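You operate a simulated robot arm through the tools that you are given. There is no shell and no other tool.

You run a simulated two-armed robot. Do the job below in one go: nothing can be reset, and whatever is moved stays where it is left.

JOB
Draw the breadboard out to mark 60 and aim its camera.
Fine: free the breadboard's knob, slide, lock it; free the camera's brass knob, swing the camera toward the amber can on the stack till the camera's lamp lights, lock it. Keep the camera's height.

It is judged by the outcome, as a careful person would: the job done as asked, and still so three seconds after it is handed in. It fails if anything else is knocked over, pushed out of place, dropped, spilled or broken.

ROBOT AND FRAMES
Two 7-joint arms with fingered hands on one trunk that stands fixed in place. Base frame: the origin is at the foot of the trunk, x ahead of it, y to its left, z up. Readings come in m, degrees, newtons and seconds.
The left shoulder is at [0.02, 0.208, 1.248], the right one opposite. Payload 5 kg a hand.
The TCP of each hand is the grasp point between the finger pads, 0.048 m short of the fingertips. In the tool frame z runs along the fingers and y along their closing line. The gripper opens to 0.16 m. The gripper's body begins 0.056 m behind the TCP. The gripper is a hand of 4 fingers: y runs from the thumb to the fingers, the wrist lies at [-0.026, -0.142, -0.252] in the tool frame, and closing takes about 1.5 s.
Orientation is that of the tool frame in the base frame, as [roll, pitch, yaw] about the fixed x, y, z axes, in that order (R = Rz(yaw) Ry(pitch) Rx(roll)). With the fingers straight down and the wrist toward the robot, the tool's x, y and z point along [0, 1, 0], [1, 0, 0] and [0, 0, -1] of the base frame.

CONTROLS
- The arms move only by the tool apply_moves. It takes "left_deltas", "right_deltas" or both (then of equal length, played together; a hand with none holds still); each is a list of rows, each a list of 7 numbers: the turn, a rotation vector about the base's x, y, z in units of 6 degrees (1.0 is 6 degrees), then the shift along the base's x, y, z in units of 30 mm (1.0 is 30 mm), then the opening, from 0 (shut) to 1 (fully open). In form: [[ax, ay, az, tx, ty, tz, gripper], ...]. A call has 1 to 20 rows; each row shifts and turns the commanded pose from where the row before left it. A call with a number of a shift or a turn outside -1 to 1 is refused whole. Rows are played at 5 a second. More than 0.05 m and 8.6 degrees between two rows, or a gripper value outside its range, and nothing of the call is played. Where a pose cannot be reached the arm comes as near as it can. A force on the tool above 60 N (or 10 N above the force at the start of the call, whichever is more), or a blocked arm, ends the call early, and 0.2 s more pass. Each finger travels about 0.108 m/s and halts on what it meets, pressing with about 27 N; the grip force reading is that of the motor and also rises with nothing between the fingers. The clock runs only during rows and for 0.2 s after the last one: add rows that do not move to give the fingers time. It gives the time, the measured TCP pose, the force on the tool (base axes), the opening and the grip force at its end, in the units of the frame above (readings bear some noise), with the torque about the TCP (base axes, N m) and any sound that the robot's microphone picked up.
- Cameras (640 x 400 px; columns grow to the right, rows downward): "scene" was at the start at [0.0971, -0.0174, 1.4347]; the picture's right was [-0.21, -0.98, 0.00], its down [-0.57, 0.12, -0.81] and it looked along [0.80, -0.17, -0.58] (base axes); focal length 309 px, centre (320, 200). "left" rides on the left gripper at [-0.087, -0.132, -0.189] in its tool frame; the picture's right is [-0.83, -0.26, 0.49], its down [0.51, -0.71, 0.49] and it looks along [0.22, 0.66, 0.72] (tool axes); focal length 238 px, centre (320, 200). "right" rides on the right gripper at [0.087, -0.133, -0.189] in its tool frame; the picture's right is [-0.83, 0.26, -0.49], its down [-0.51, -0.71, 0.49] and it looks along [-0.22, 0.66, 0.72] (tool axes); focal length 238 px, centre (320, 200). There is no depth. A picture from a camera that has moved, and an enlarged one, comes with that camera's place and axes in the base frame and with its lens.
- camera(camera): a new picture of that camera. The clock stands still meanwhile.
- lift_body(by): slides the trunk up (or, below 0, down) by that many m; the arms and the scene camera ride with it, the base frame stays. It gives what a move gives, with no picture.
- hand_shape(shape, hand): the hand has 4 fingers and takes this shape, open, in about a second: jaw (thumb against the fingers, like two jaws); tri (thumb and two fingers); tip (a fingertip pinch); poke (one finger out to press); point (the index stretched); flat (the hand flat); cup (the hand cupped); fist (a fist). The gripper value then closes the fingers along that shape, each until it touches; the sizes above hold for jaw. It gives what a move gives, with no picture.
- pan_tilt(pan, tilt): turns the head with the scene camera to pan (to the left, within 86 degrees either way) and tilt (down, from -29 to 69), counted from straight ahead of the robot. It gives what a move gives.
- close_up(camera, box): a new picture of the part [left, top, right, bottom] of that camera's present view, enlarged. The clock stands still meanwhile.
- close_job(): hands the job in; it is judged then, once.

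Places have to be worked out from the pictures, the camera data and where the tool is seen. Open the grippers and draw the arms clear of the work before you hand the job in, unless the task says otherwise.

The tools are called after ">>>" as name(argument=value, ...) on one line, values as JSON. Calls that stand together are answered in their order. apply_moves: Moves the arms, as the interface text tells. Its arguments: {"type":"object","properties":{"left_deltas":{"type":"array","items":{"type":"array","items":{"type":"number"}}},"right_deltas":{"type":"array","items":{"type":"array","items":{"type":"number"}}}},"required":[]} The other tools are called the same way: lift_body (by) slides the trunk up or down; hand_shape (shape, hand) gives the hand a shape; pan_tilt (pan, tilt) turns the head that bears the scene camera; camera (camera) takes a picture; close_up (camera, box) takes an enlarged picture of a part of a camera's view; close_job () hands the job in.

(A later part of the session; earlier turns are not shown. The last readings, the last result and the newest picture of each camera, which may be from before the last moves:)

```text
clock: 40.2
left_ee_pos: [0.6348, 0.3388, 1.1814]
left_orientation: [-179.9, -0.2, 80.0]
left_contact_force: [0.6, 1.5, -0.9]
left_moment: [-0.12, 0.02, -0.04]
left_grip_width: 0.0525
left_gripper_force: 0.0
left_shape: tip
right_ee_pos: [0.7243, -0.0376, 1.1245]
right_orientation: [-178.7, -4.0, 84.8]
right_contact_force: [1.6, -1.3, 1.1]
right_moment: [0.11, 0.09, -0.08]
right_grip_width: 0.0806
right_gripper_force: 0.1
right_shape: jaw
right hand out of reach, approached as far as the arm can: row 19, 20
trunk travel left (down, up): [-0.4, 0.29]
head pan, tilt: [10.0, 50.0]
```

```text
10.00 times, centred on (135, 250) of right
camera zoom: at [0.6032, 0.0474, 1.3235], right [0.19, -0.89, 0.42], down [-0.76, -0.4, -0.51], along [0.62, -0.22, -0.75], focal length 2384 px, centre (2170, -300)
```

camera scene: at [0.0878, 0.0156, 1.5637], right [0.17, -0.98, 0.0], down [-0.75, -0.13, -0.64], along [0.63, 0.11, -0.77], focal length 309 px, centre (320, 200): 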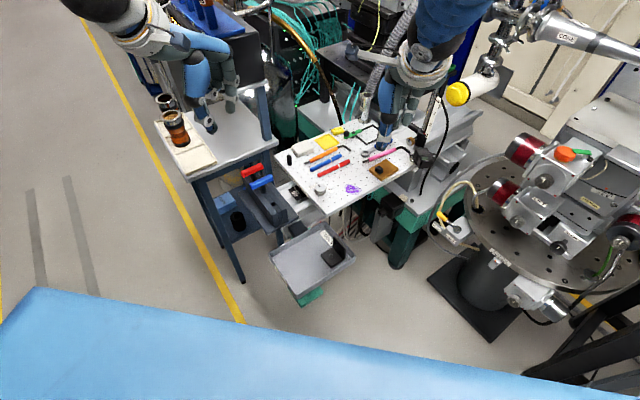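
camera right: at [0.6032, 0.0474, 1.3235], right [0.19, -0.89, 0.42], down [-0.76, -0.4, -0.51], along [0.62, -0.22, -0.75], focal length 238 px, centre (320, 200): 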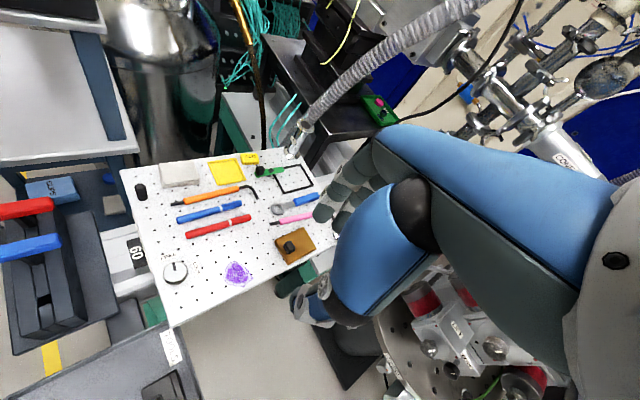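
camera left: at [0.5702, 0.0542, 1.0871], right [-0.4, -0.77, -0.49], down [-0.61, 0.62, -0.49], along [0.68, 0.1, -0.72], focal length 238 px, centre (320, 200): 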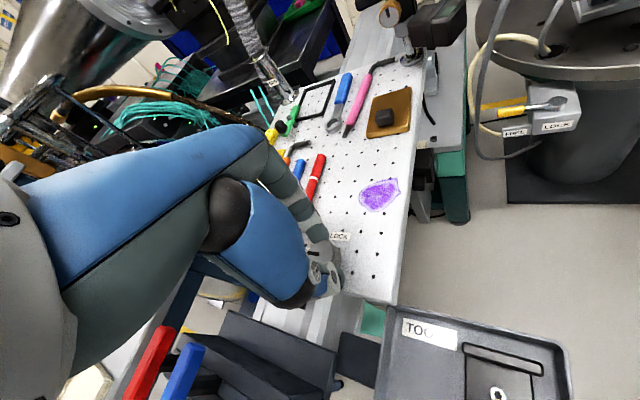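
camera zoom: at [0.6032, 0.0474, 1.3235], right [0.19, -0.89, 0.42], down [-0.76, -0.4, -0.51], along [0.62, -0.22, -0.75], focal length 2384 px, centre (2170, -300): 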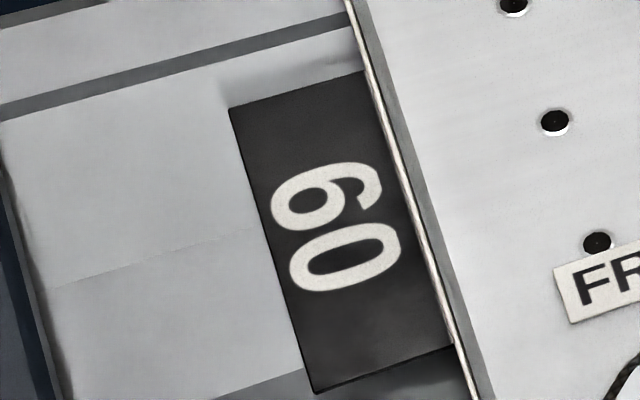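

Seen in-plane, the label/front edge just covers the 60 line (within about 1 mm): the board is at 60. I withdraw the right hand and bring the left back over the knob, now near (0.710, 0.120).

>>> apply_moves(right_deltas=[[0, 0, 0, -0.302, -0.907, 0.35, 0.5], [0, 0, 0, -0.302, -0.907, 0.35, 0.5], [0, 0, 0, -0.302, -0.907, 0.35, 0.5], [0, 0, 0, -0.302, -0.907, 0.35, 0.5], [0, 0, 0, -0.302, -0.907, 0.35, 0.5], [0, 0, 0, -0.302, -0.907, 0.35, 0.5], [0, 0, 0, -0.302, -0.907, 0.35, 0.5], [0, 0, 0, -0.302, -0.907, 0.35, 0.5], [0, 0, 0, -0.302, -0.907, 0.35, 0.5], [0, 0, 0, -0.302, -0.907, 0.35, 0.5], [0, 0, 0, -0.302, -0.907, 0.35, 0.5], [0, 0, 0, -0.302, -0.907, 0.35, 0.5], [0, 0, 0, -0.302, -0.907, 0.35, 0.5], [0, 0, 0, -0.302, -0.907, 0.35, 0.5], [0, 0, 0, -0.302, -0.907, 0.35, 0.5], [0, 0, 0, -0.302, -0.907, 0.35, 0.5], [0, 0, 0, -0.302, -0.907, 0.35, 0.5], [0, 0, 0, -0.302, -0.907, 0.35, 0.5]])

>>> apply_moves(left_deltas=[[0, 0, 0, 0.278, -0.811, 0, 0.33], [0, 0, 0, 0.278, -0.811, 0, 0.33], [0, 0, 0, 0.278, -0.811, 0, 0.33], [0, 0, 0, 0.278, -0.811, 0, 0.33], [0, 0, 0, 0.278, -0.811, 0, 0.33], [0, 0, 0, 0.278, -0.811, 0, 0.33], [0, 0, 0, 0.278, -0.811, 0, 0.33], [0, 0, 0, 0.278, -0.811, 0, 0.33], [0, 0, 0, 0.278, -0.811, 0, 0.33], [0, 0, 0, 0, 0, 0, 0.33]])

>>> lift_body(by=-0.15)

>>> close_up(camera="left", box=[240, 160, 460, 340])

>>> camera(camera="scene")

```text
clock: 44.0
left_ee_pos: [0.6338, 0.3374, 1.1837]
left_orientation: [-179.9, -0.3, 80.0]
left_contact_force: [0.1, -0.2, -0.2]
left_moment: [0.02, -0.02, 0.06]
left_grip_width: 0.052
left_gripper_force: 0.0
left_shape: tip
right_ee_pos: [0.5615, -0.5349, 1.3138]
right_orientation: [180.0, 0.0, 90.1]
right_contact_force: [0.3, -0.4, 0.4]
right_moment: [0.01, 0.02, -0.01]
right_grip_width: 0.0806
right_gripper_force: 0.0
right_shape: jaw
trunk travel left (down, up): [-0.4, 0.29]
head pan, tilt: [10.0, 50.0]
```

```text
clock: 46.2
left_ee_pos: [0.7095, 0.1202, 1.1827]
left_orientation: [180.0, -0.2, 80.0]
left_contact_force: [0.0, 0.4, 0.5]
left_moment: [-0.07, -0.05, 0.0]
left_grip_width: 0.0525
left_gripper_force: 0.0
left_shape: tip
right_ee_pos: [0.5605, -0.5337, 1.3146]
right_orientation: [-180.0, 0.1, 90.0]
right_contact_force: [-0.5, 0.5, 1.0]
right_moment: [-0.09, -0.04, -0.06]
right_grip_width: 0.0804
right_gripper_force: 0.0
right_shape: jaw
trunk travel left (down, up): [-0.4, 0.29]
head pan, tilt: [10.0, 50.0]
```

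```text
clock: 48.0
left_ee_pos: [0.7099, 0.1199, 1.0324]
left_orientation: [180.0, -0.4, 80.0]
left_contact_force: [0.1, 0.1, -0.1]
left_moment: [0.0, -0.01, 0.0]
left_grip_width: 0.0523
left_gripper_force: 0.1
left_shape: tip
right_ee_pos: [0.5597, -0.5336, 1.1634]
right_orientation: [-180.0, 0.1, 90.1]
right_contact_force: [-1.3, -0.9, 1.5]
right_moment: [-0.01, 0.0, 0.02]
right_grip_width: 0.0804
right_gripper_force: 0.1
right_shape: jaw
trunk travel left (down, up): [-0.25, 0.44]
head pan, tilt: [10.0, 50.0]
```

```text
2.22 times, centred on (350, 250) of left
camera zoom: at [0.5628, 0.0566, 1.2217], right [-0.4, -0.77, -0.49], down [-0.61, 0.62, -0.49], along [0.68, 0.1, -0.72], focal length 530 px, centre (253, 89)
```

zoom: 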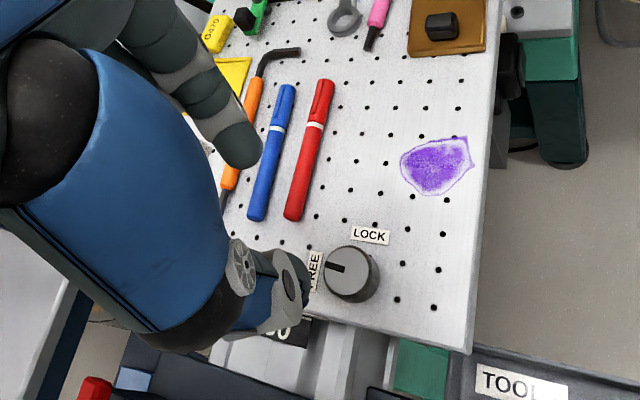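

```text
taken
camera scene: at [0.087, 0.0142, 1.414], right [0.17, -0.98, 0.0], down [-0.75, -0.13, -0.64], along [0.63, 0.11, -0.77], focal length 309 px, centre (320, 200)
```

scene: 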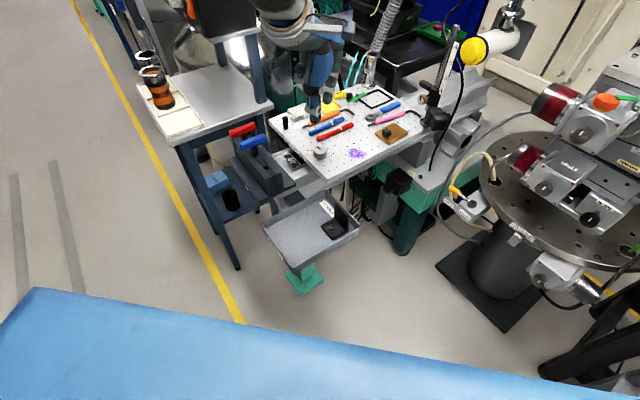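

The board is unchanged and FREE is still shown. I shift 2 mm, lower to the knob, and close.

>>> apply_moves(left_deltas=[[0, 0, 0, -0.08, -0.04, -0.8, 0.33], [0, 0, 0, 0, 0, -0.9, 0.33], [0, 0, 0, 0, 0, -0.9, 0.33], [0, 0, 0, 0, 0, -0.9, 0.33], [0, 0, 0, 0, 0, -0.9, 0.33], [0, 0, 0, 0, 0, 0, 0.33], [0, 0, 0, 0, 0, 0, 0.24], [0, 0, 0, 0, 0, 0, 0.18], [0, 0, 0, 0, 0, 0, 0.12], [0, 0, 0, 0, 0, 0, 0.06], [0, 0, 0, 0, 0, 0, 0], [0, 0, 0, 0, 0, 0, 0], [0, 0, 0, 0, 0, 0, 0]])

>>> close_up(camera="left", box=[240, 160, 460, 340])

>>> close_up(camera="scene", box=[230, 100, 370, 200])

```text
clock: 50.8
left_ee_pos: [0.708, 0.1195, 0.8994]
left_orientation: [180.0, -0.3, 80.0]
left_contact_force: [3.0, -1.3, -1.6]
left_moment: [-0.04, -0.15, -0.06]
left_grip_width: 0.0271
left_gripper_force: 26.8
left_shape: tip
right_ee_pos: [0.5608, -0.5352, 1.1637]
right_orientation: [180.0, -0.1, 90.1]
right_contact_force: [-0.3, 0.4, -0.2]
right_moment: [0.01, -0.01, 0.0]
right_grip_width: 0.0801
right_gripper_force: 0.1
right_shape: jaw
trunk travel left (down, up): [-0.25, 0.44]
head pan, tilt: [10.0, 50.0]
```

```text
2.22 times, centred on (350, 250) of left
camera zoom: at [0.5612, 0.0548, 1.0887], right [-0.4, -0.77, -0.49], down [-0.61, 0.62, -0.49], along [0.68, 0.1, -0.72], focal length 530 px, centre (253, 89)
```

zoom: 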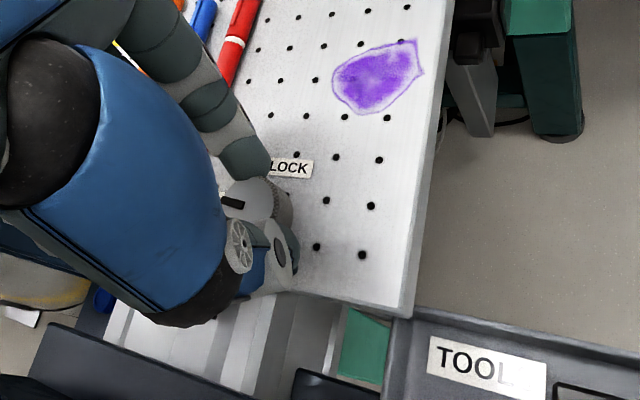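

```text
4.00 times, centred on (300, 150) of scene
camera zoom: at [0.0876, 0.0141, 1.4138], right [0.17, -0.98, 0.0], down [-0.75, -0.13, -0.64], along [0.63, 0.11, -0.77], focal length 1235 px, centre (400, 400)
```

zoom: 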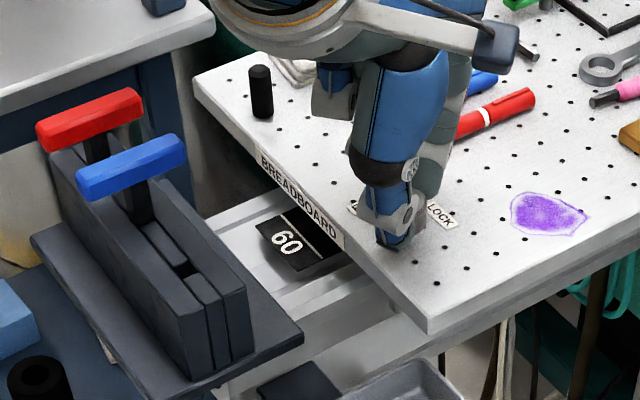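

Well centred with small forces. I turn the knob clockwise toward LOCK, first 48°.

>>> apply_moves(left_deltas=[[0, 0, -1, 0, 0, 0, 0], [0, 0, -1, 0, 0, 0, 0], [0, 0, -1, 0, 0, 0, 0], [0, 0, -1, 0, 0, 0, 0], [0, 0, -1, 0, 0, 0, 0], [0, 0, -1, 0, 0, 0, 0], [0, 0, -1, 0, 0, 0, 0], [0, 0, -1, 0, 0, 0, 0]])

>>> close_up(camera="left", box=[240, 160, 460, 340])

```text
clock: 52.6
left_ee_pos: [0.7073, 0.1188, 0.8998]
left_orientation: [-180.0, -0.2, 31.8]
left_contact_force: [-0.6, 4.3, -1.6]
left_moment: [0.11, -0.02, 0.05]
left_grip_width: 0.0269
left_gripper_force: 27.1
left_shape: tip
right_ee_pos: [0.5609, -0.5326, 1.1631]
right_orientation: [-180.0, 0.1, 90.0]
right_contact_force: [0.4, -0.3, 0.2]
right_moment: [0.02, 0.0, -0.02]
right_grip_width: 0.0802
right_gripper_force: 0.0
right_shape: jaw
trunk travel left (down, up): [-0.25, 0.44]
head pan, tilt: [10.0, 50.0]
```

```text
2.22 times, centred on (350, 250) of left
camera zoom: at [0.5619, 0.1859, 1.0888], right [-0.84, -0.22, -0.49], down [0.06, 0.87, -0.49], along [0.53, -0.44, -0.72], focal length 530 px, centre (253, 89)
```

zoom: 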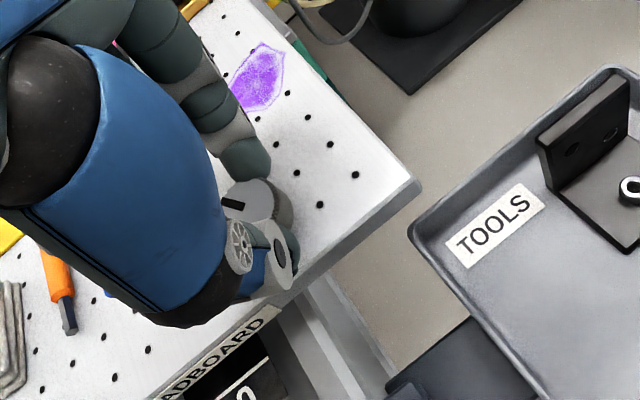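

The knob turns with the hand. I complete the remaining 42° toward LOCK.

>>> apply_moves(left_deltas=[[0, 0, -1, 0, 0, 0, 0], [0, 0, -1, 0, 0, 0, 0], [0, 0, -1, 0, 0, 0, 0], [0, 0, -1, 0, 0, 0, 0], [0, 0, -1, 0, 0, 0, 0], [0, 0, -1, 0, 0, 0, 0], [0, 0, -1, 0, 0, 0, 0]])

>>> close_up(camera="left", box=[240, 160, 460, 340])

>>> close_up(camera="scene", box=[270, 120, 350, 180])

```text
clock: 54.2
left_ee_pos: [0.7088, 0.1199, 0.8993]
left_orientation: [179.9, -0.3, -10.0]
left_contact_force: [5.8, 13.1, 0.2]
left_moment: [0.56, -0.27, 0.2]
left_grip_width: 0.0268
left_gripper_force: 26.7
left_shape: tip
right_ee_pos: [0.5611, -0.5329, 1.1633]
right_orientation: [180.0, 0.0, 90.0]
right_contact_force: [0.1, -0.5, -0.6]
right_moment: [-0.03, 0.04, 0.02]
right_grip_width: 0.0803
right_gripper_force: 0.0
right_shape: jaw
trunk travel left (down, up): [-0.25, 0.44]
head pan, tilt: [10.0, 50.0]
```

```text
2.22 times, centred on (350, 250) of left
camera zoom: at [0.6436, 0.2661, 1.089], right [-0.77, 0.4, -0.49], down [0.62, 0.61, -0.49], along [0.1, -0.68, -0.72], focal length 530 px, centre (253, 89)
```

zoom: 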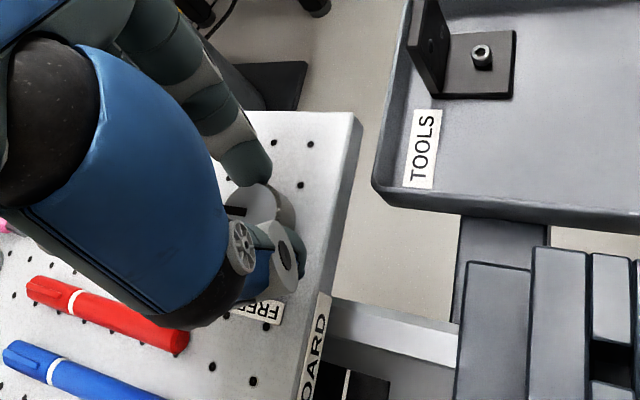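

```text
6.67 times, centred on (310, 150) of scene
camera zoom: at [0.0878, 0.0151, 1.4138], right [0.17, -0.98, 0.0], down [-0.75, -0.13, -0.64], along [0.63, 0.11, -0.77], focal length 2059 px, centre (387, 533)
```

zoom: 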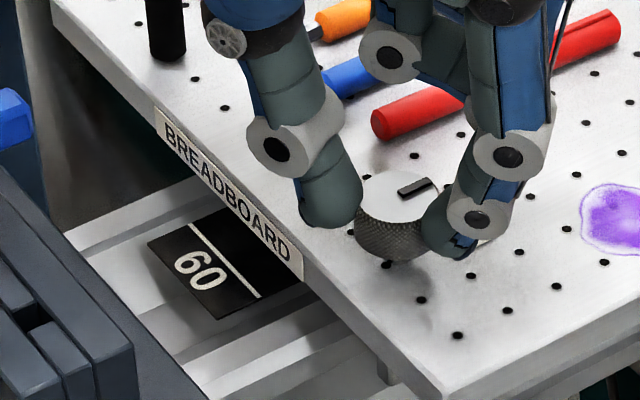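

The mark points toward LOCK and resistance rose at the end. I release, rise and read it.

>>> apply_moves(left_deltas=[[0, 0, 0, 0, 0, 0, 0.2], [0, 0, 0, 0, 0, 0, 0.33], [0, 0, 0, 0, 0, 0, 0.33], [0, 0, 0, 0, 0, 0.8, 0.33], [0, 0, 0, 0, 0, 1, 0.33], [0, 0, 0, 0, 0, 1, 0.33], [0, 0, 0, 0, 0, 1, 0.33], [0, 0, 0, 0, 0, 1, 0.33]])

>>> close_up(camera="scene", box=[270, 120, 350, 180])

>>> close_up(camera="left", box=[240, 160, 460, 340])

>>> close_up(camera="scene", box=[250, 60, 450, 200])

```text
clock: 56.0
left_ee_pos: [0.7078, 0.1199, 1.0453]
left_orientation: [179.9, -0.2, -10.0]
left_contact_force: [-0.7, 0.2, -0.3]
left_moment: [-0.01, -0.08, -0.04]
left_grip_width: 0.0523
left_gripper_force: 0.0
left_shape: tip
right_ee_pos: [0.5607, -0.5339, 1.163]
right_orientation: [-180.0, 0.0, 90.0]
right_contact_force: [-0.2, 0.6, -0.5]
right_moment: [0.02, -0.07, 0.01]
right_grip_width: 0.0802
right_gripper_force: 0.0
right_shape: jaw
trunk travel left (down, up): [-0.25, 0.44]
head pan, tilt: [10.0, 50.0]
```

```text
6.67 times, centred on (310, 150) of scene
camera zoom: at [0.0865, 0.0141, 1.4139], right [0.17, -0.98, 0.0], down [-0.75, -0.13, -0.64], along [0.63, 0.11, -0.77], focal length 2059 px, centre (387, 533)
```

zoom: 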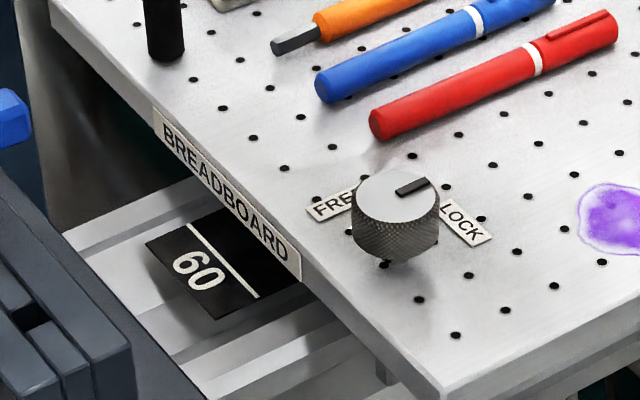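

```text
2.22 times, centred on (350, 250) of left
camera zoom: at [0.643, 0.2667, 1.2341], right [-0.78, 0.4, -0.49], down [0.62, 0.61, -0.49], along [0.1, -0.68, -0.72], focal length 530 px, centre (253, 89)
```

zoom: 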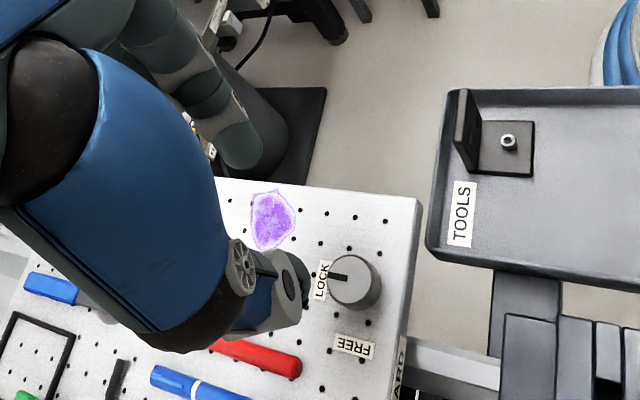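

```text
2.86 times, centred on (350, 130) of scene
camera zoom: at [0.0865, 0.0141, 1.4139], right [0.17, -0.98, 0.0], down [-0.75, -0.13, -0.64], along [0.63, 0.11, -0.77], focal length 882 px, centre (234, 400)
```

zoom: 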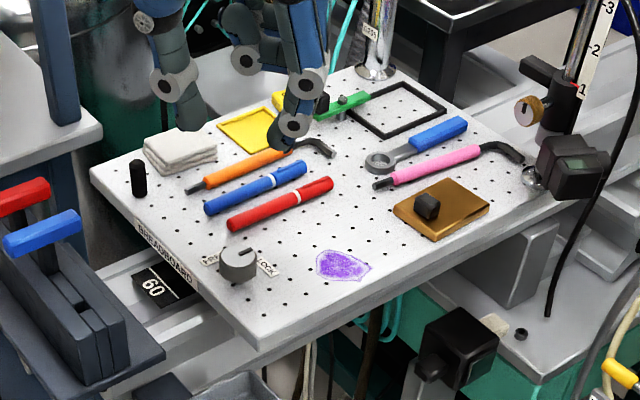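

The knob reads LOCK with the board on the 60 mark. Now the camera: I zoom on its clamp, brass knob and any tags.

>>> close_up(camera="scene", box=[405, 55, 475, 135])

>>> pan_tilt(pan=-12, tilt=35)

>>> camera(camera="scene")

>>> camera(camera="right")

```text
5.00 times, centred on (440, 95) of scene
camera zoom: at [0.0865, 0.0141, 1.4139], right [0.17, -0.98, 0.0], down [-0.75, -0.13, -0.64], along [0.63, 0.11, -0.77], focal length 1544 px, centre (-280, 725)
```

zoom: 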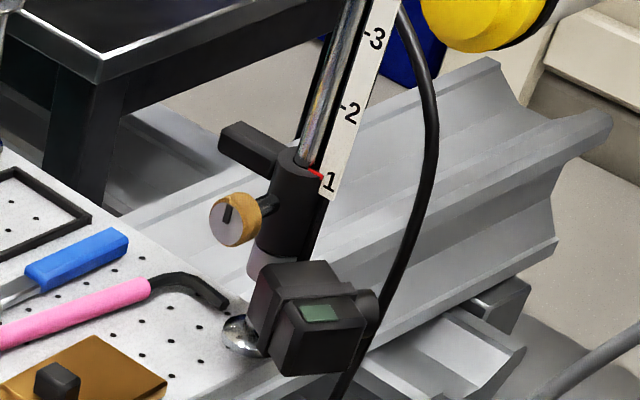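

```text
clock: 56.8
left_ee_pos: [0.7074, 0.1208, 1.0442]
left_orientation: [180.0, -0.1, -10.0]
left_contact_force: [1.2, 1.3, 0.3]
left_moment: [0.01, -0.02, -0.02]
left_grip_width: 0.0522
left_gripper_force: 0.0
left_shape: tip
right_ee_pos: [0.5606, -0.5329, 1.1632]
right_orientation: [-180.0, 0.0, 89.9]
right_contact_force: [-0.3, -0.6, 0.5]
right_moment: [-0.01, -0.02, 0.01]
right_grip_width: 0.0803
right_gripper_force: 0.0
right_shape: jaw
trunk travel left (down, up): [-0.25, 0.44]
head pan, tilt: [-12.0, 35.0]
```

```text
taken
camera scene: at [0.0974, -0.0174, 1.4355], right [-0.21, -0.98, 0.0], down [-0.56, 0.12, -0.82], along [0.8, -0.17, -0.57], focal length 309 px, centre (320, 200)
```

scene: 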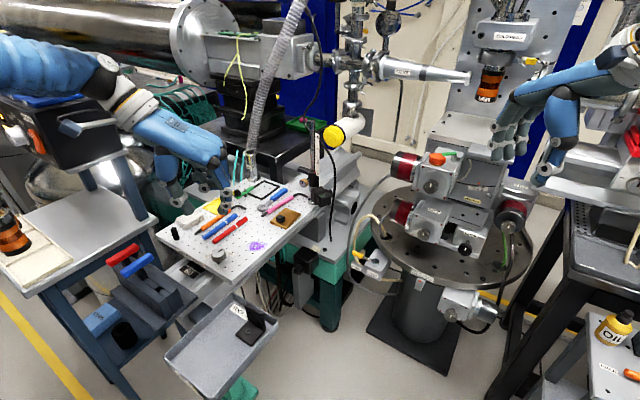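

```text
taken
camera right: at [0.4279, -0.4467, 1.3525], right [0.26, -0.83, 0.49], down [-0.71, -0.51, -0.49], along [0.66, -0.22, -0.72], focal length 238 px, centre (320, 200)
```

right: 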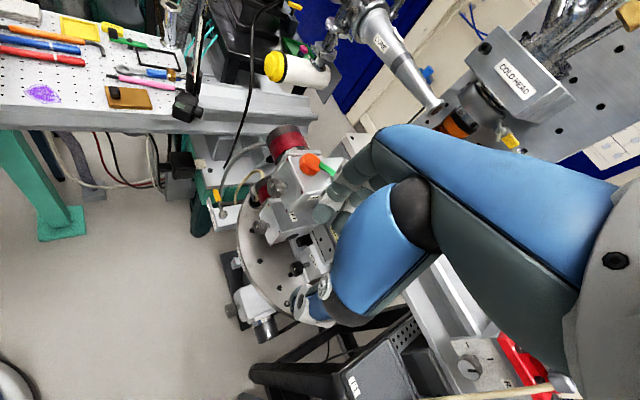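

No tags on the brass knob; its mark is upright, and its axis points outward to about azimuth 112°, near (0.912, -0.133, 0.924). I'll use the left hand with fingers horizontal: first I undo the yaw and rise.

>>> apply_moves(left_deltas=[[0, 0, 1, 0, 0, 0.2, 0.4], [0, 0, 1, 0, 0, 0.2, 0.4], [0, 0, 1, 0, 0, 0.2, 0.4], [0, 0, 1, 0, 0, 0.2, 0.4], [0, 0, 1, 0, 0, 0.2, 0.4], [0, 0, 1, 0, 0, 0.2, 0.4], [0, 0, 1, 0, 0, 0.2, 0.4], [0, 0, 1, 0, 0, 0.2, 0.4], [0, 0, 1, 0, 0, 0.2, 0.4], [0, 0, 1, 0, 0, 0.2, 0.4], [0, 0, 1, 0, 0, 0.2, 0.4], [0, 0, 1, 0, 0, 0.2, 0.4], [0, 0, 1, 0, 0, 0.2, 0.4], [0, 0, 1, 0, 0, 0.2, 0.4], [0, 0, 1, 0, 0, 0.2, 0.4]])

>>> apply_moves(left_deltas=[[-1, 0, 0, 0, 0, 0, 0.4], [-1, 0, 0, 0, 0, 0, 0.4], [-1, 0, 0, 0, 0, 0, 0.4], [-1, 0, 0, 0, 0, 0, 0.4], [-1, 0, 0, 0, 0, 0, 0.4], [-1, 0, 0, 0, 0, 0, 0.4], [-1, 0, 0, 0, 0, 0, 0.4], [-1, 0, 0, 0, 0, 0, 0.4]])

>>> camera(camera="scene")

>>> camera(camera="left")

```text
clock: 60.0
left_ee_pos: [0.7064, 0.1184, 1.1349]
left_orientation: [180.0, -0.3, 80.1]
left_contact_force: [-0.8, 0.0, 0.7]
left_moment: [0.05, -0.04, -0.01]
left_grip_width: 0.0638
left_gripper_force: 0.0
left_shape: tip
right_ee_pos: [0.5604, -0.5347, 1.1632]
right_orientation: [-179.9, -0.1, 90.1]
right_contact_force: [0.1, -0.4, -0.2]
right_moment: [0.07, -0.06, -0.02]
right_grip_width: 0.0802
right_gripper_force: 0.1
right_shape: jaw
trunk travel left (down, up): [-0.25, 0.44]
head pan, tilt: [-12.0, 35.0]
```

```text
clock: 61.8
left_ee_pos: [0.7079, 0.1198, 1.1351]
left_orientation: [169.1, 47.0, 75.4]
left_contact_force: [0.2, 1.0, 1.1]
left_moment: [0.03, 0.05, -0.05]
left_grip_width: 0.0637
left_gripper_force: 0.1
left_shape: tip
right_ee_pos: [0.5604, -0.5326, 1.1645]
right_orientation: [-180.0, 0.2, 90.1]
right_contact_force: [-0.1, 1.2, 0.1]
right_moment: [-0.11, 0.06, -0.02]
right_grip_width: 0.0801
right_gripper_force: 0.1
right_shape: jaw
trunk travel left (down, up): [-0.25, 0.44]
head pan, tilt: [-12.0, 35.0]
```

```text
taken
camera scene: at [0.0981, -0.0157, 1.4355], right [-0.21, -0.98, 0.0], down [-0.56, 0.12, -0.82], along [0.8, -0.17, -0.57], focal length 309 px, centre (320, 200)
```

scene: 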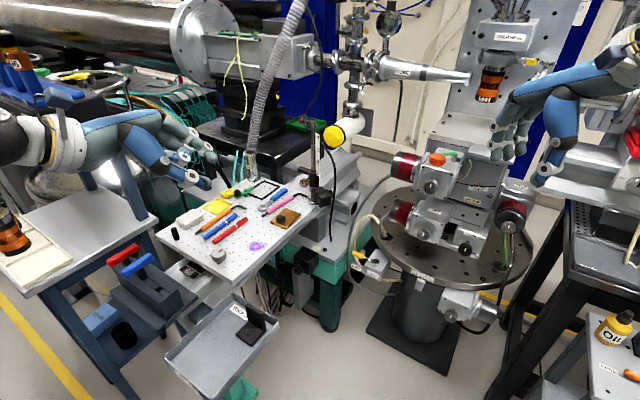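

```text
taken
camera left: at [0.5611, 0.219, 1.3082], right [-0.4, -0.88, 0.25], down [-0.61, 0.05, -0.79], along [0.68, -0.47, -0.56], focal length 238 px, centre (320, 200)
```

left: 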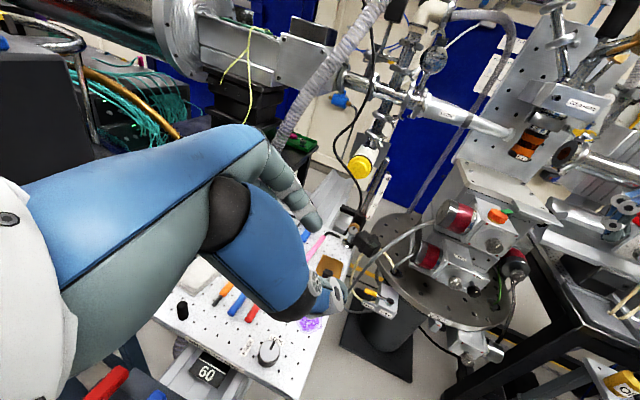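

The arm takes this sideways posture well. Before choosing the approach I zoom in on the clamp: collar, scale pointer and knob.

>>> close_up(camera="scene", box=[296, 140, 346, 220])

>>> close_up(camera="left", box=[310, 140, 420, 290])

>>> close_up(camera="right", box=[120, 40, 240, 150])

```text
5.00 times, centred on (321, 180) of scene
camera zoom: at [0.0981, -0.0157, 1.4355], right [-0.21, -0.98, 0.0], down [-0.56, 0.12, -0.82], along [0.8, -0.17, -0.57], focal length 1544 px, centre (315, 300)
```

zoom: 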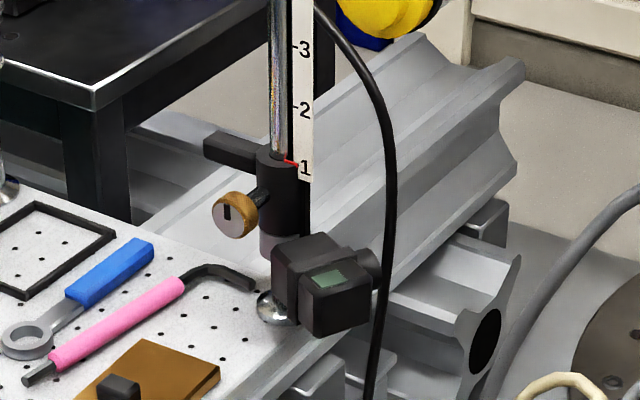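

```text
2.67 times, centred on (365, 215) of left
camera zoom: at [0.5611, 0.219, 1.3082], right [-0.4, -0.88, 0.25], down [-0.61, 0.05, -0.79], along [0.68, -0.47, -0.56], focal length 636 px, centre (200, 160)
```

zoom: 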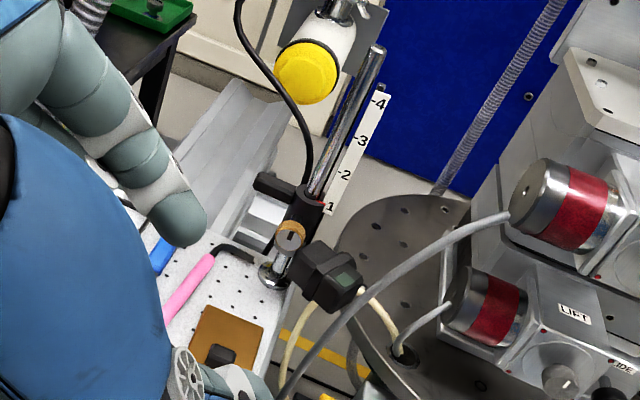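

```text
3.64 times, centred on (180, 95) of right
camera zoom: at [0.4286, -0.4449, 1.3528], right [0.26, -0.83, 0.49], down [-0.71, -0.51, -0.49], along [0.66, -0.22, -0.72], focal length 867 px, centre (829, 582)
```

zoom: 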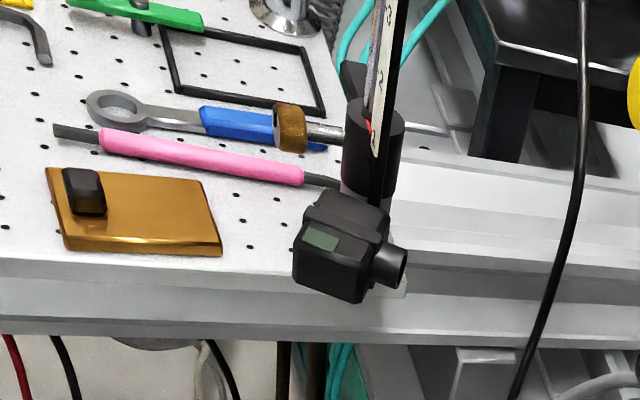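

The clamp sits on a collar (good for its height), the post axis is at about (0.938, -0.170), and the brass knob faces azimuth ≈134° at z≈0.933; the lens looks toward ≈-46°, so about 42° clockwise swing is needed. I test a leaning approach with the left hand (fingers down-right at 45°), stopping about 10 cm short of the knob.

>>> apply_moves(left_deltas=[[0, 0, 0.917, 0.571, -0.81, -0.44, 0.4], [0, 0, 0.917, 0.571, -0.81, -0.44, 0.4], [0, 0, 0.917, 0.571, -0.81, -0.44, 0.4], [0, 0, 0.917, 0.571, -0.81, -0.44, 0.4], [0, 0, 0.917, 0.571, -0.81, -0.44, 0.4], [0, 0, 0.917, 0.571, -0.81, -0.44, 0.4], [0, 0, 0.917, 0.571, -0.81, -0.44, 0.4], [0, 0, 0.917, 0.571, -0.81, -0.44, 0.4], [0, 0, 0, 0, 0, 0, 0.4]])

>>> camera(camera="scene")

>>> camera(camera="left")

```text
clock: 63.8
left_ee_pos: [0.8434, -0.0749, 1.0306]
left_orientation: [169.3, 46.9, 119.6]
left_contact_force: [-0.1, 1.1, 0.2]
left_moment: [-0.01, 0.03, -0.05]
left_grip_width: 0.0637
left_gripper_force: 0.2
left_shape: tip
right_ee_pos: [0.5611, -0.5321, 1.1651]
right_orientation: [180.0, 0.1, 90.2]
right_contact_force: [0.0, -0.1, 0.1]
right_moment: [-0.11, -0.04, -0.01]
right_grip_width: 0.0804
right_gripper_force: 0.0
right_shape: jaw
trunk travel left (down, up): [-0.25, 0.44]
head pan, tilt: [-12.0, 35.0]
```

```text
taken
camera scene: at [0.0971, -0.0159, 1.4356], right [-0.21, -0.98, 0.0], down [-0.56, 0.12, -0.82], along [0.8, -0.17, -0.57], focal length 309 px, centre (320, 200)
```

scene: 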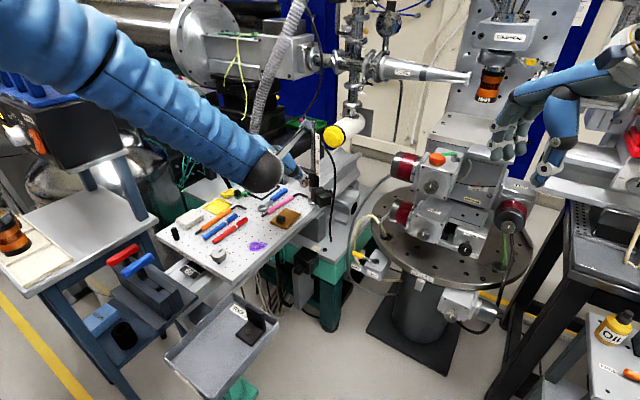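

```text
taken
camera left: at [0.6691, -0.1056, 1.2039], right [0.33, -0.91, 0.25], down [-0.48, -0.39, -0.79], along [0.82, 0.14, -0.56], focal length 238 px, centre (320, 200)
```

left: 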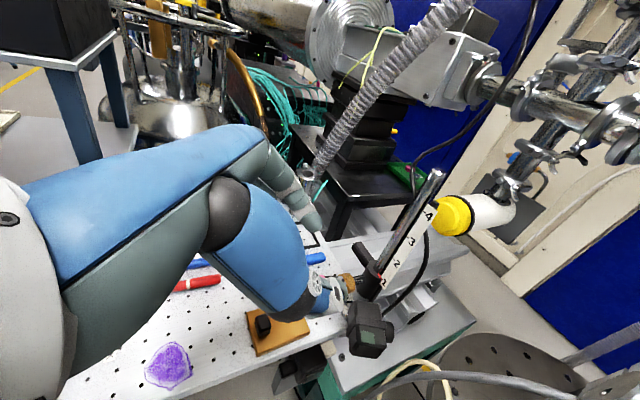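

Reached without trouble. I test the turning range about the knob's axis in the air: +24°, then back to -42°.

>>> apply_moves(left_deltas=[[-0.695, 0.719, 0, 0, 0, 0, 0.4], [-0.695, 0.719, 0, 0, 0, 0, 0.4], [-0.695, 0.719, 0, 0, 0, 0, 0.4], [-0.695, 0.719, 0, 0, 0, 0, 0.4]])

>>> apply_moves(left_deltas=[[0.695, -0.719, 0, 0, 0, 0, 0.4], [0.695, -0.719, 0, 0, 0, 0, 0.4], [0.695, -0.719, 0, 0, 0, 0, 0.4], [0.695, -0.719, 0, 0, 0, 0, 0.4], [0.695, -0.719, 0, 0, 0, 0, 0.4], [0.695, -0.719, 0, 0, 0, 0, 0.4], [0.695, -0.719, 0, 0, 0, 0, 0.4], [0.695, -0.719, 0, 0, 0, 0, 0.4], [0.695, -0.719, 0, 0, 0, 0, 0.4]])

>>> camera(camera="left")

>>> close_up(camera="scene", box=[240, 100, 360, 220])

>>> close_up(camera="right", box=[60, 0, 240, 150])

```text
clock: 64.8
left_ee_pos: [0.8436, -0.0757, 1.0298]
left_orientation: [-155.1, 47.4, 145.8]
left_contact_force: [0.0, -0.2, 0.1]
left_moment: [0.01, -0.07, 0.03]
left_grip_width: 0.0637
left_gripper_force: 0.0
left_shape: tip
right_ee_pos: [0.5611, -0.5339, 1.1638]
right_orientation: [-180.0, 0.0, 90.0]
right_contact_force: [0.1, 1.3, 0.6]
right_moment: [0.03, -0.02, 0.02]
right_grip_width: 0.0803
right_gripper_force: 0.0
right_shape: jaw
trunk travel left (down, up): [-0.25, 0.44]
head pan, tilt: [-12.0, 35.0]
```

```text
clock: 66.8
left_ee_pos: [0.8443, -0.0771, 1.029]
left_orientation: [133.9, 32.9, 96.1]
left_contact_force: [0.4, 0.4, 0.6]
left_moment: [-0.01, 0.05, -0.02]
left_grip_width: 0.0639
left_gripper_force: 0.0
left_shape: tip
right_ee_pos: [0.5603, -0.5345, 1.1636]
right_orientation: [-180.0, 0.0, 90.0]
right_contact_force: [0.0, 0.3, -0.1]
right_moment: [0.03, -0.01, -0.01]
right_grip_width: 0.0803
right_gripper_force: 0.1
right_shape: jaw
trunk travel left (down, up): [-0.25, 0.44]
head pan, tilt: [-12.0, 35.0]
```

```text
taken
camera left: at [0.6223, -0.1538, 1.1058], right [0.28, -0.96, 0.01], down [-0.13, -0.05, -0.99], along [0.95, 0.27, -0.14], focal length 238 px, centre (320, 200)
```

left: 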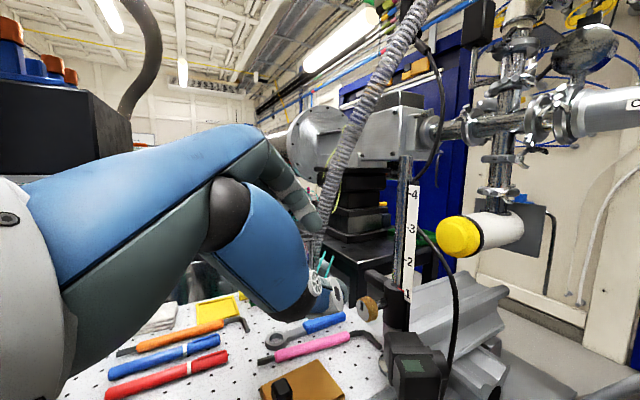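

```text
3.33 times, centred on (300, 160) of scene
camera zoom: at [0.0977, -0.018, 1.4355], right [-0.21, -0.98, 0.0], down [-0.56, 0.12, -0.82], along [0.8, -0.17, -0.57], focal length 1029 px, centre (387, 333)
```

zoom: 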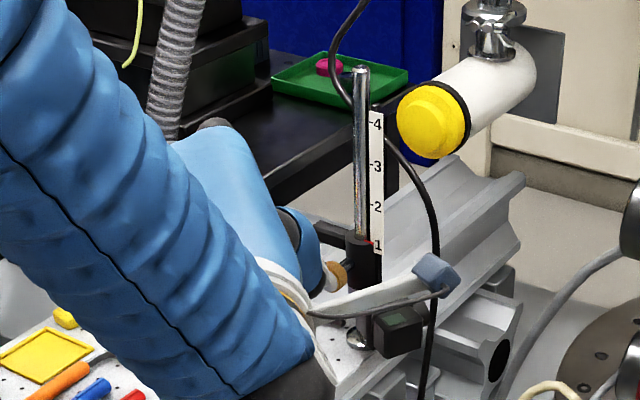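

```text
2.67 times, centred on (150, 75) of right
camera zoom: at [0.4282, -0.4473, 1.3522], right [0.26, -0.83, 0.49], down [-0.71, -0.51, -0.49], along [0.66, -0.22, -0.72], focal length 636 px, centre (773, 533)
```

zoom: 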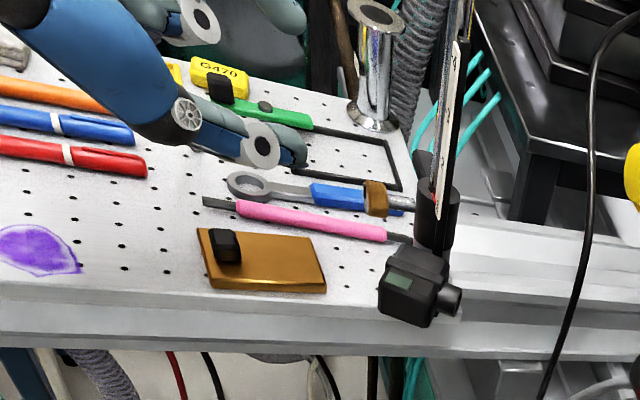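

Both ends work. I extend the test to about -55° and then to +35°, to see if a full quarter turn fits in one grasp.

>>> apply_moves(left_deltas=[[0.695, -0.719, 0, 0, 0, 0, 0.4], [0.695, -0.719, 0, 0, 0, 0, 0.4], [0.695, -0.719, 0, 0, 0, 0, 0.4], [0, 0, 0, 0, 0, 0, 0.4]])

>>> apply_moves(left_deltas=[[-0.695, 0.719, 0, 0, 0, 0, 0.4], [-0.695, 0.719, 0, 0, 0, 0, 0.4], [-0.695, 0.719, 0, 0, 0, 0, 0.4], [-0.695, 0.719, 0, 0, 0, 0, 0.4], [-0.695, 0.719, 0, 0, 0, 0, 0.4], [-0.695, 0.719, 0, 0, 0, 0, 0.4], [-0.695, 0.719, 0, 0, 0, 0, 0.4], [-0.695, 0.719, 0, 0, 0, 0, 0.4], [-0.695, 0.719, 0, 0, 0, 0, 0.4], [-0.695, 0.719, 0, 0, 0, 0, 0.4], [-0.695, 0.719, 0, 0, 0, 0, 0.4], [-0.695, 0.719, 0, 0, 0, 0, 0.4], [-0.695, 0.719, 0, 0, 0, 0, 0.4], [-0.695, 0.719, 0, 0, 0, 0, 0.4], [-0.695, 0.719, 0, 0, 0, 0, 0.4]])

>>> camera(camera="left")

>>> camera(camera="scene")

```text
clock: 67.8
left_ee_pos: [0.8448, -0.076, 1.0281]
left_orientation: [118.8, 20.9, 89.4]
left_contact_force: [0.3, -0.7, 0.3]
left_moment: [-0.01, -0.03, 0.0]
left_grip_width: 0.0639
left_gripper_force: 0.1
left_shape: tip
right_ee_pos: [0.5607, -0.5333, 1.1643]
right_orientation: [180.0, 0.0, 89.9]
right_contact_force: [0.8, 0.6, 0.9]
right_moment: [-0.02, 0.0, 0.0]
right_grip_width: 0.0801
right_gripper_force: 0.1
right_shape: jaw
trunk travel left (down, up): [-0.25, 0.44]
head pan, tilt: [-12.0, 35.0]
```

```text
clock: 71.0
left_ee_pos: [0.8458, -0.0731, 1.028]
left_orientation: [-131.4, 41.0, 162.6]
left_contact_force: [0.3, 0.8, 0.0]
left_moment: [-0.04, 0.0, -0.07]
left_grip_width: 0.0638
left_gripper_force: 0.1
left_shape: tip
right_ee_pos: [0.5622, -0.5307, 1.1639]
right_orientation: [-179.9, 0.1, 90.0]
right_contact_force: [1.3, 2.3, -0.1]
right_moment: [-0.26, 0.15, -0.01]
right_grip_width: 0.0803
right_gripper_force: 0.2
right_shape: jaw
trunk travel left (down, up): [-0.25, 0.44]
head pan, tilt: [-12.0, 35.0]
```

```text
taken
camera left: at [0.782, 0.0035, 1.2536], right [0.52, -0.72, 0.45], down [-0.74, -0.64, -0.18], along [0.42, -0.25, -0.87], focal length 238 px, centre (320, 200)
```

left: 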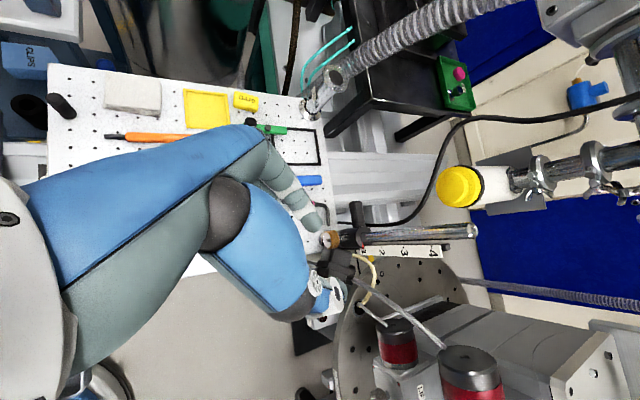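

```text
taken
camera scene: at [0.0991, -0.0147, 1.4354], right [-0.21, -0.98, 0.0], down [-0.56, 0.12, -0.82], along [0.8, -0.17, -0.57], focal length 309 px, centre (320, 200)
```

scene: 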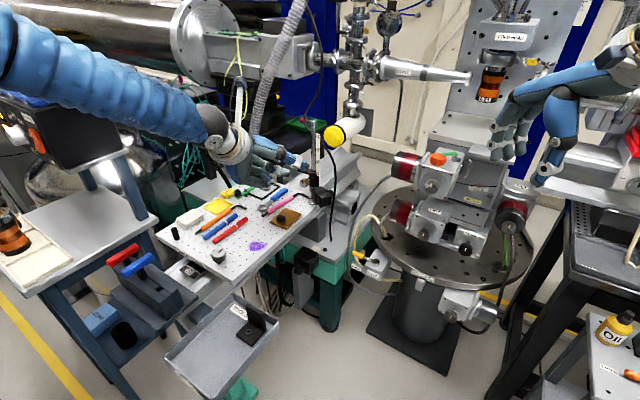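

The full quarter turn fits in one grasp. From this top view I zoom on the clamp to refine the knob's axis and place.

>>> close_up(camera="left", box=[270, 180, 430, 300])

>>> close_up(camera="scene", box=[280, 130, 350, 220])

>>> close_up(camera="right", box=[120, 20, 240, 150])

```text
3.33 times, centred on (350, 240) of left
camera zoom: at [0.782, 0.0035, 1.2536], right [0.52, -0.72, 0.45], down [-0.74, -0.64, -0.18], along [0.42, -0.25, -0.87], focal length 794 px, centre (220, 67)
```

zoom: 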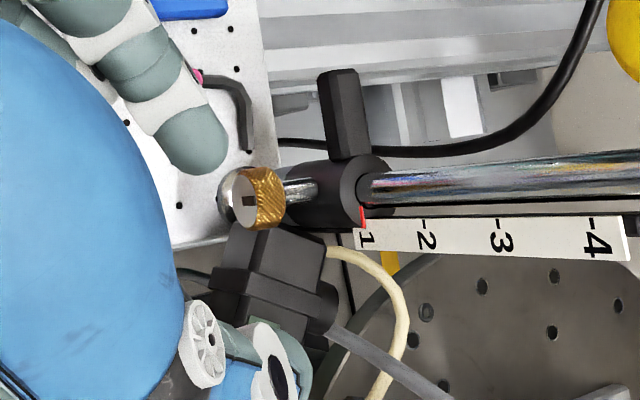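

```text
4.44 times, centred on (315, 175) of scene
camera zoom: at [0.0991, -0.0147, 1.4354], right [-0.21, -0.98, 0.0], down [-0.56, 0.12, -0.82], along [0.8, -0.17, -0.57], focal length 1373 px, centre (342, 311)
```

zoom: 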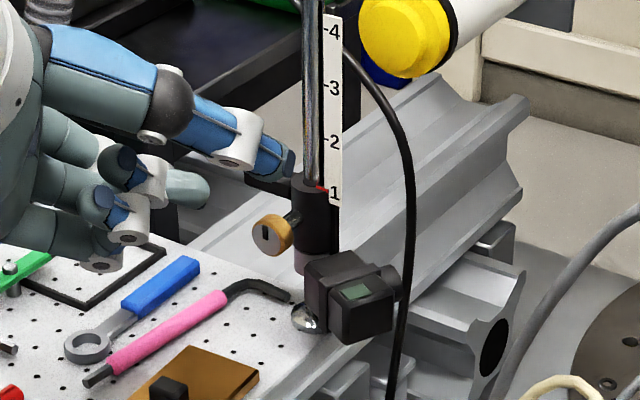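

```text
3.08 times, centred on (180, 85) of right
camera zoom: at [0.4297, -0.4437, 1.3529], right [0.26, -0.83, 0.49], down [-0.71, -0.51, -0.49], along [0.66, -0.22, -0.72], focal length 733 px, centre (751, 554)
```

zoom: 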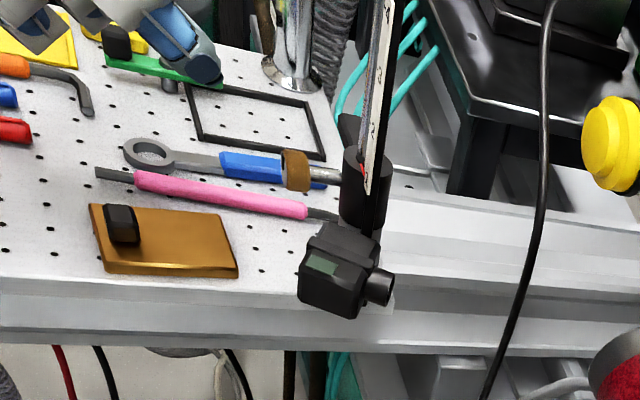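

The knob centre is about K=(0.905, -0.140, 0.934), its axis azimuth 135°, radius ≈14 mm; the camera block is just below it on the robot side, so I must keep the thumb from dropping low there. I correct the closing line to lie in the knob's plane and turn to the -12° start.

>>> apply_moves(left_deltas=[[-0.2, 0.81, 0.48, 0, 0, 0, 0.4], [-0.2, 0.81, 0.48, 0, 0, 0, 0.4], [0.707, -0.707, 0, 0, 0, 0, 0.4], [0.707, -0.707, 0, 0, 0, 0, 0.4], [0.707, -0.707, 0, 0, 0, 0, 0.4], [0.707, -0.707, 0, 0, 0, 0, 0.4], [0.707, -0.707, 0, 0, 0, 0, 0.4], [0.707, -0.707, 0, 0, 0, 0, 0.4], [0.707, -0.707, 0, 0, 0, 0, 0.4], [0.707, -0.707, 0, 0, 0, 0, 0.4], [0.707, -0.707, 0, 0, 0, 0, 0.4], [0, 0, 0, 0, 0, 0, 0.4]])

>>> camera(camera="left")

>>> close_up(camera="left", box=[270, 180, 430, 340])

>>> close_up(camera="right", box=[60, 0, 240, 150])

```text
clock: 73.6
left_ee_pos: [0.8445, -0.0752, 1.0291]
left_orientation: [164.2, 46.3, 123.9]
left_contact_force: [-1.7, 0.1, -0.1]
left_moment: [-0.01, 0.0, 0.0]
left_grip_width: 0.0641
left_gripper_force: 0.0
left_shape: tip
right_ee_pos: [0.5618, -0.5334, 1.1635]
right_orientation: [179.9, 0.0, 90.0]
right_contact_force: [0.6, 0.9, 0.3]
right_moment: [-0.04, -0.02, -0.03]
right_grip_width: 0.0801
right_gripper_force: 0.0
right_shape: jaw
trunk travel left (down, up): [-0.25, 0.44]
head pan, tilt: [-12.0, 35.0]
```

```text
taken
camera left: at [0.6696, -0.1364, 1.193], right [0.44, -0.87, 0.23], down [-0.38, -0.41, -0.83], along [0.81, 0.27, -0.52], focal length 238 px, centre (320, 200)
```

left: 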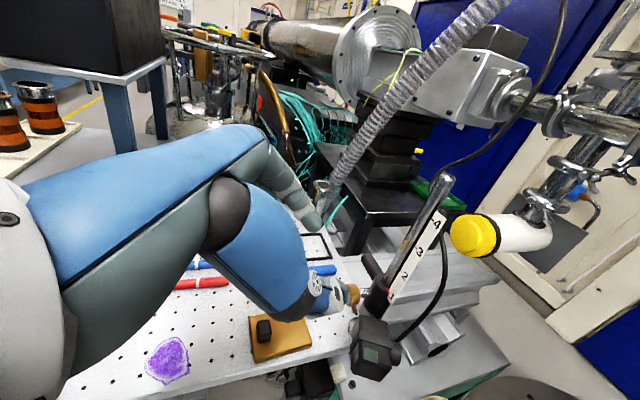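

```text
2.50 times, centred on (350, 260) of left
camera zoom: at [0.6696, -0.1364, 1.193], right [0.44, -0.87, 0.23], down [-0.38, -0.41, -0.83], along [0.81, 0.27, -0.52], focal length 596 px, centre (245, 50)
```

zoom: 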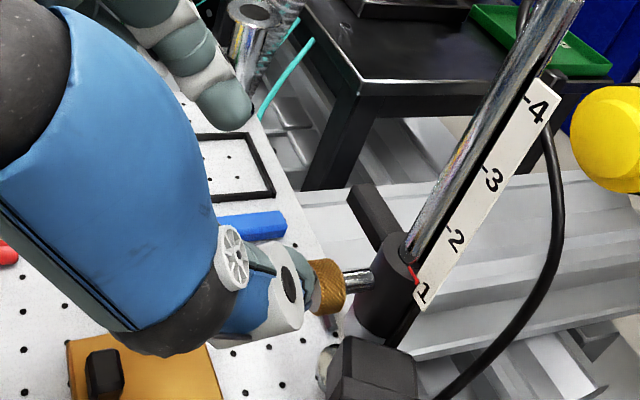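

```text
2.67 times, centred on (150, 75) of right
camera zoom: at [0.4281, -0.4463, 1.3526], right [0.26, -0.83, 0.49], down [-0.71, -0.51, -0.49], along [0.66, -0.22, -0.72], focal length 636 px, centre (773, 533)
```

zoom: 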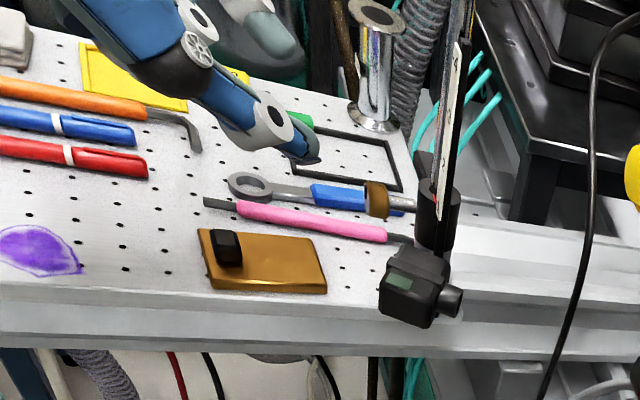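

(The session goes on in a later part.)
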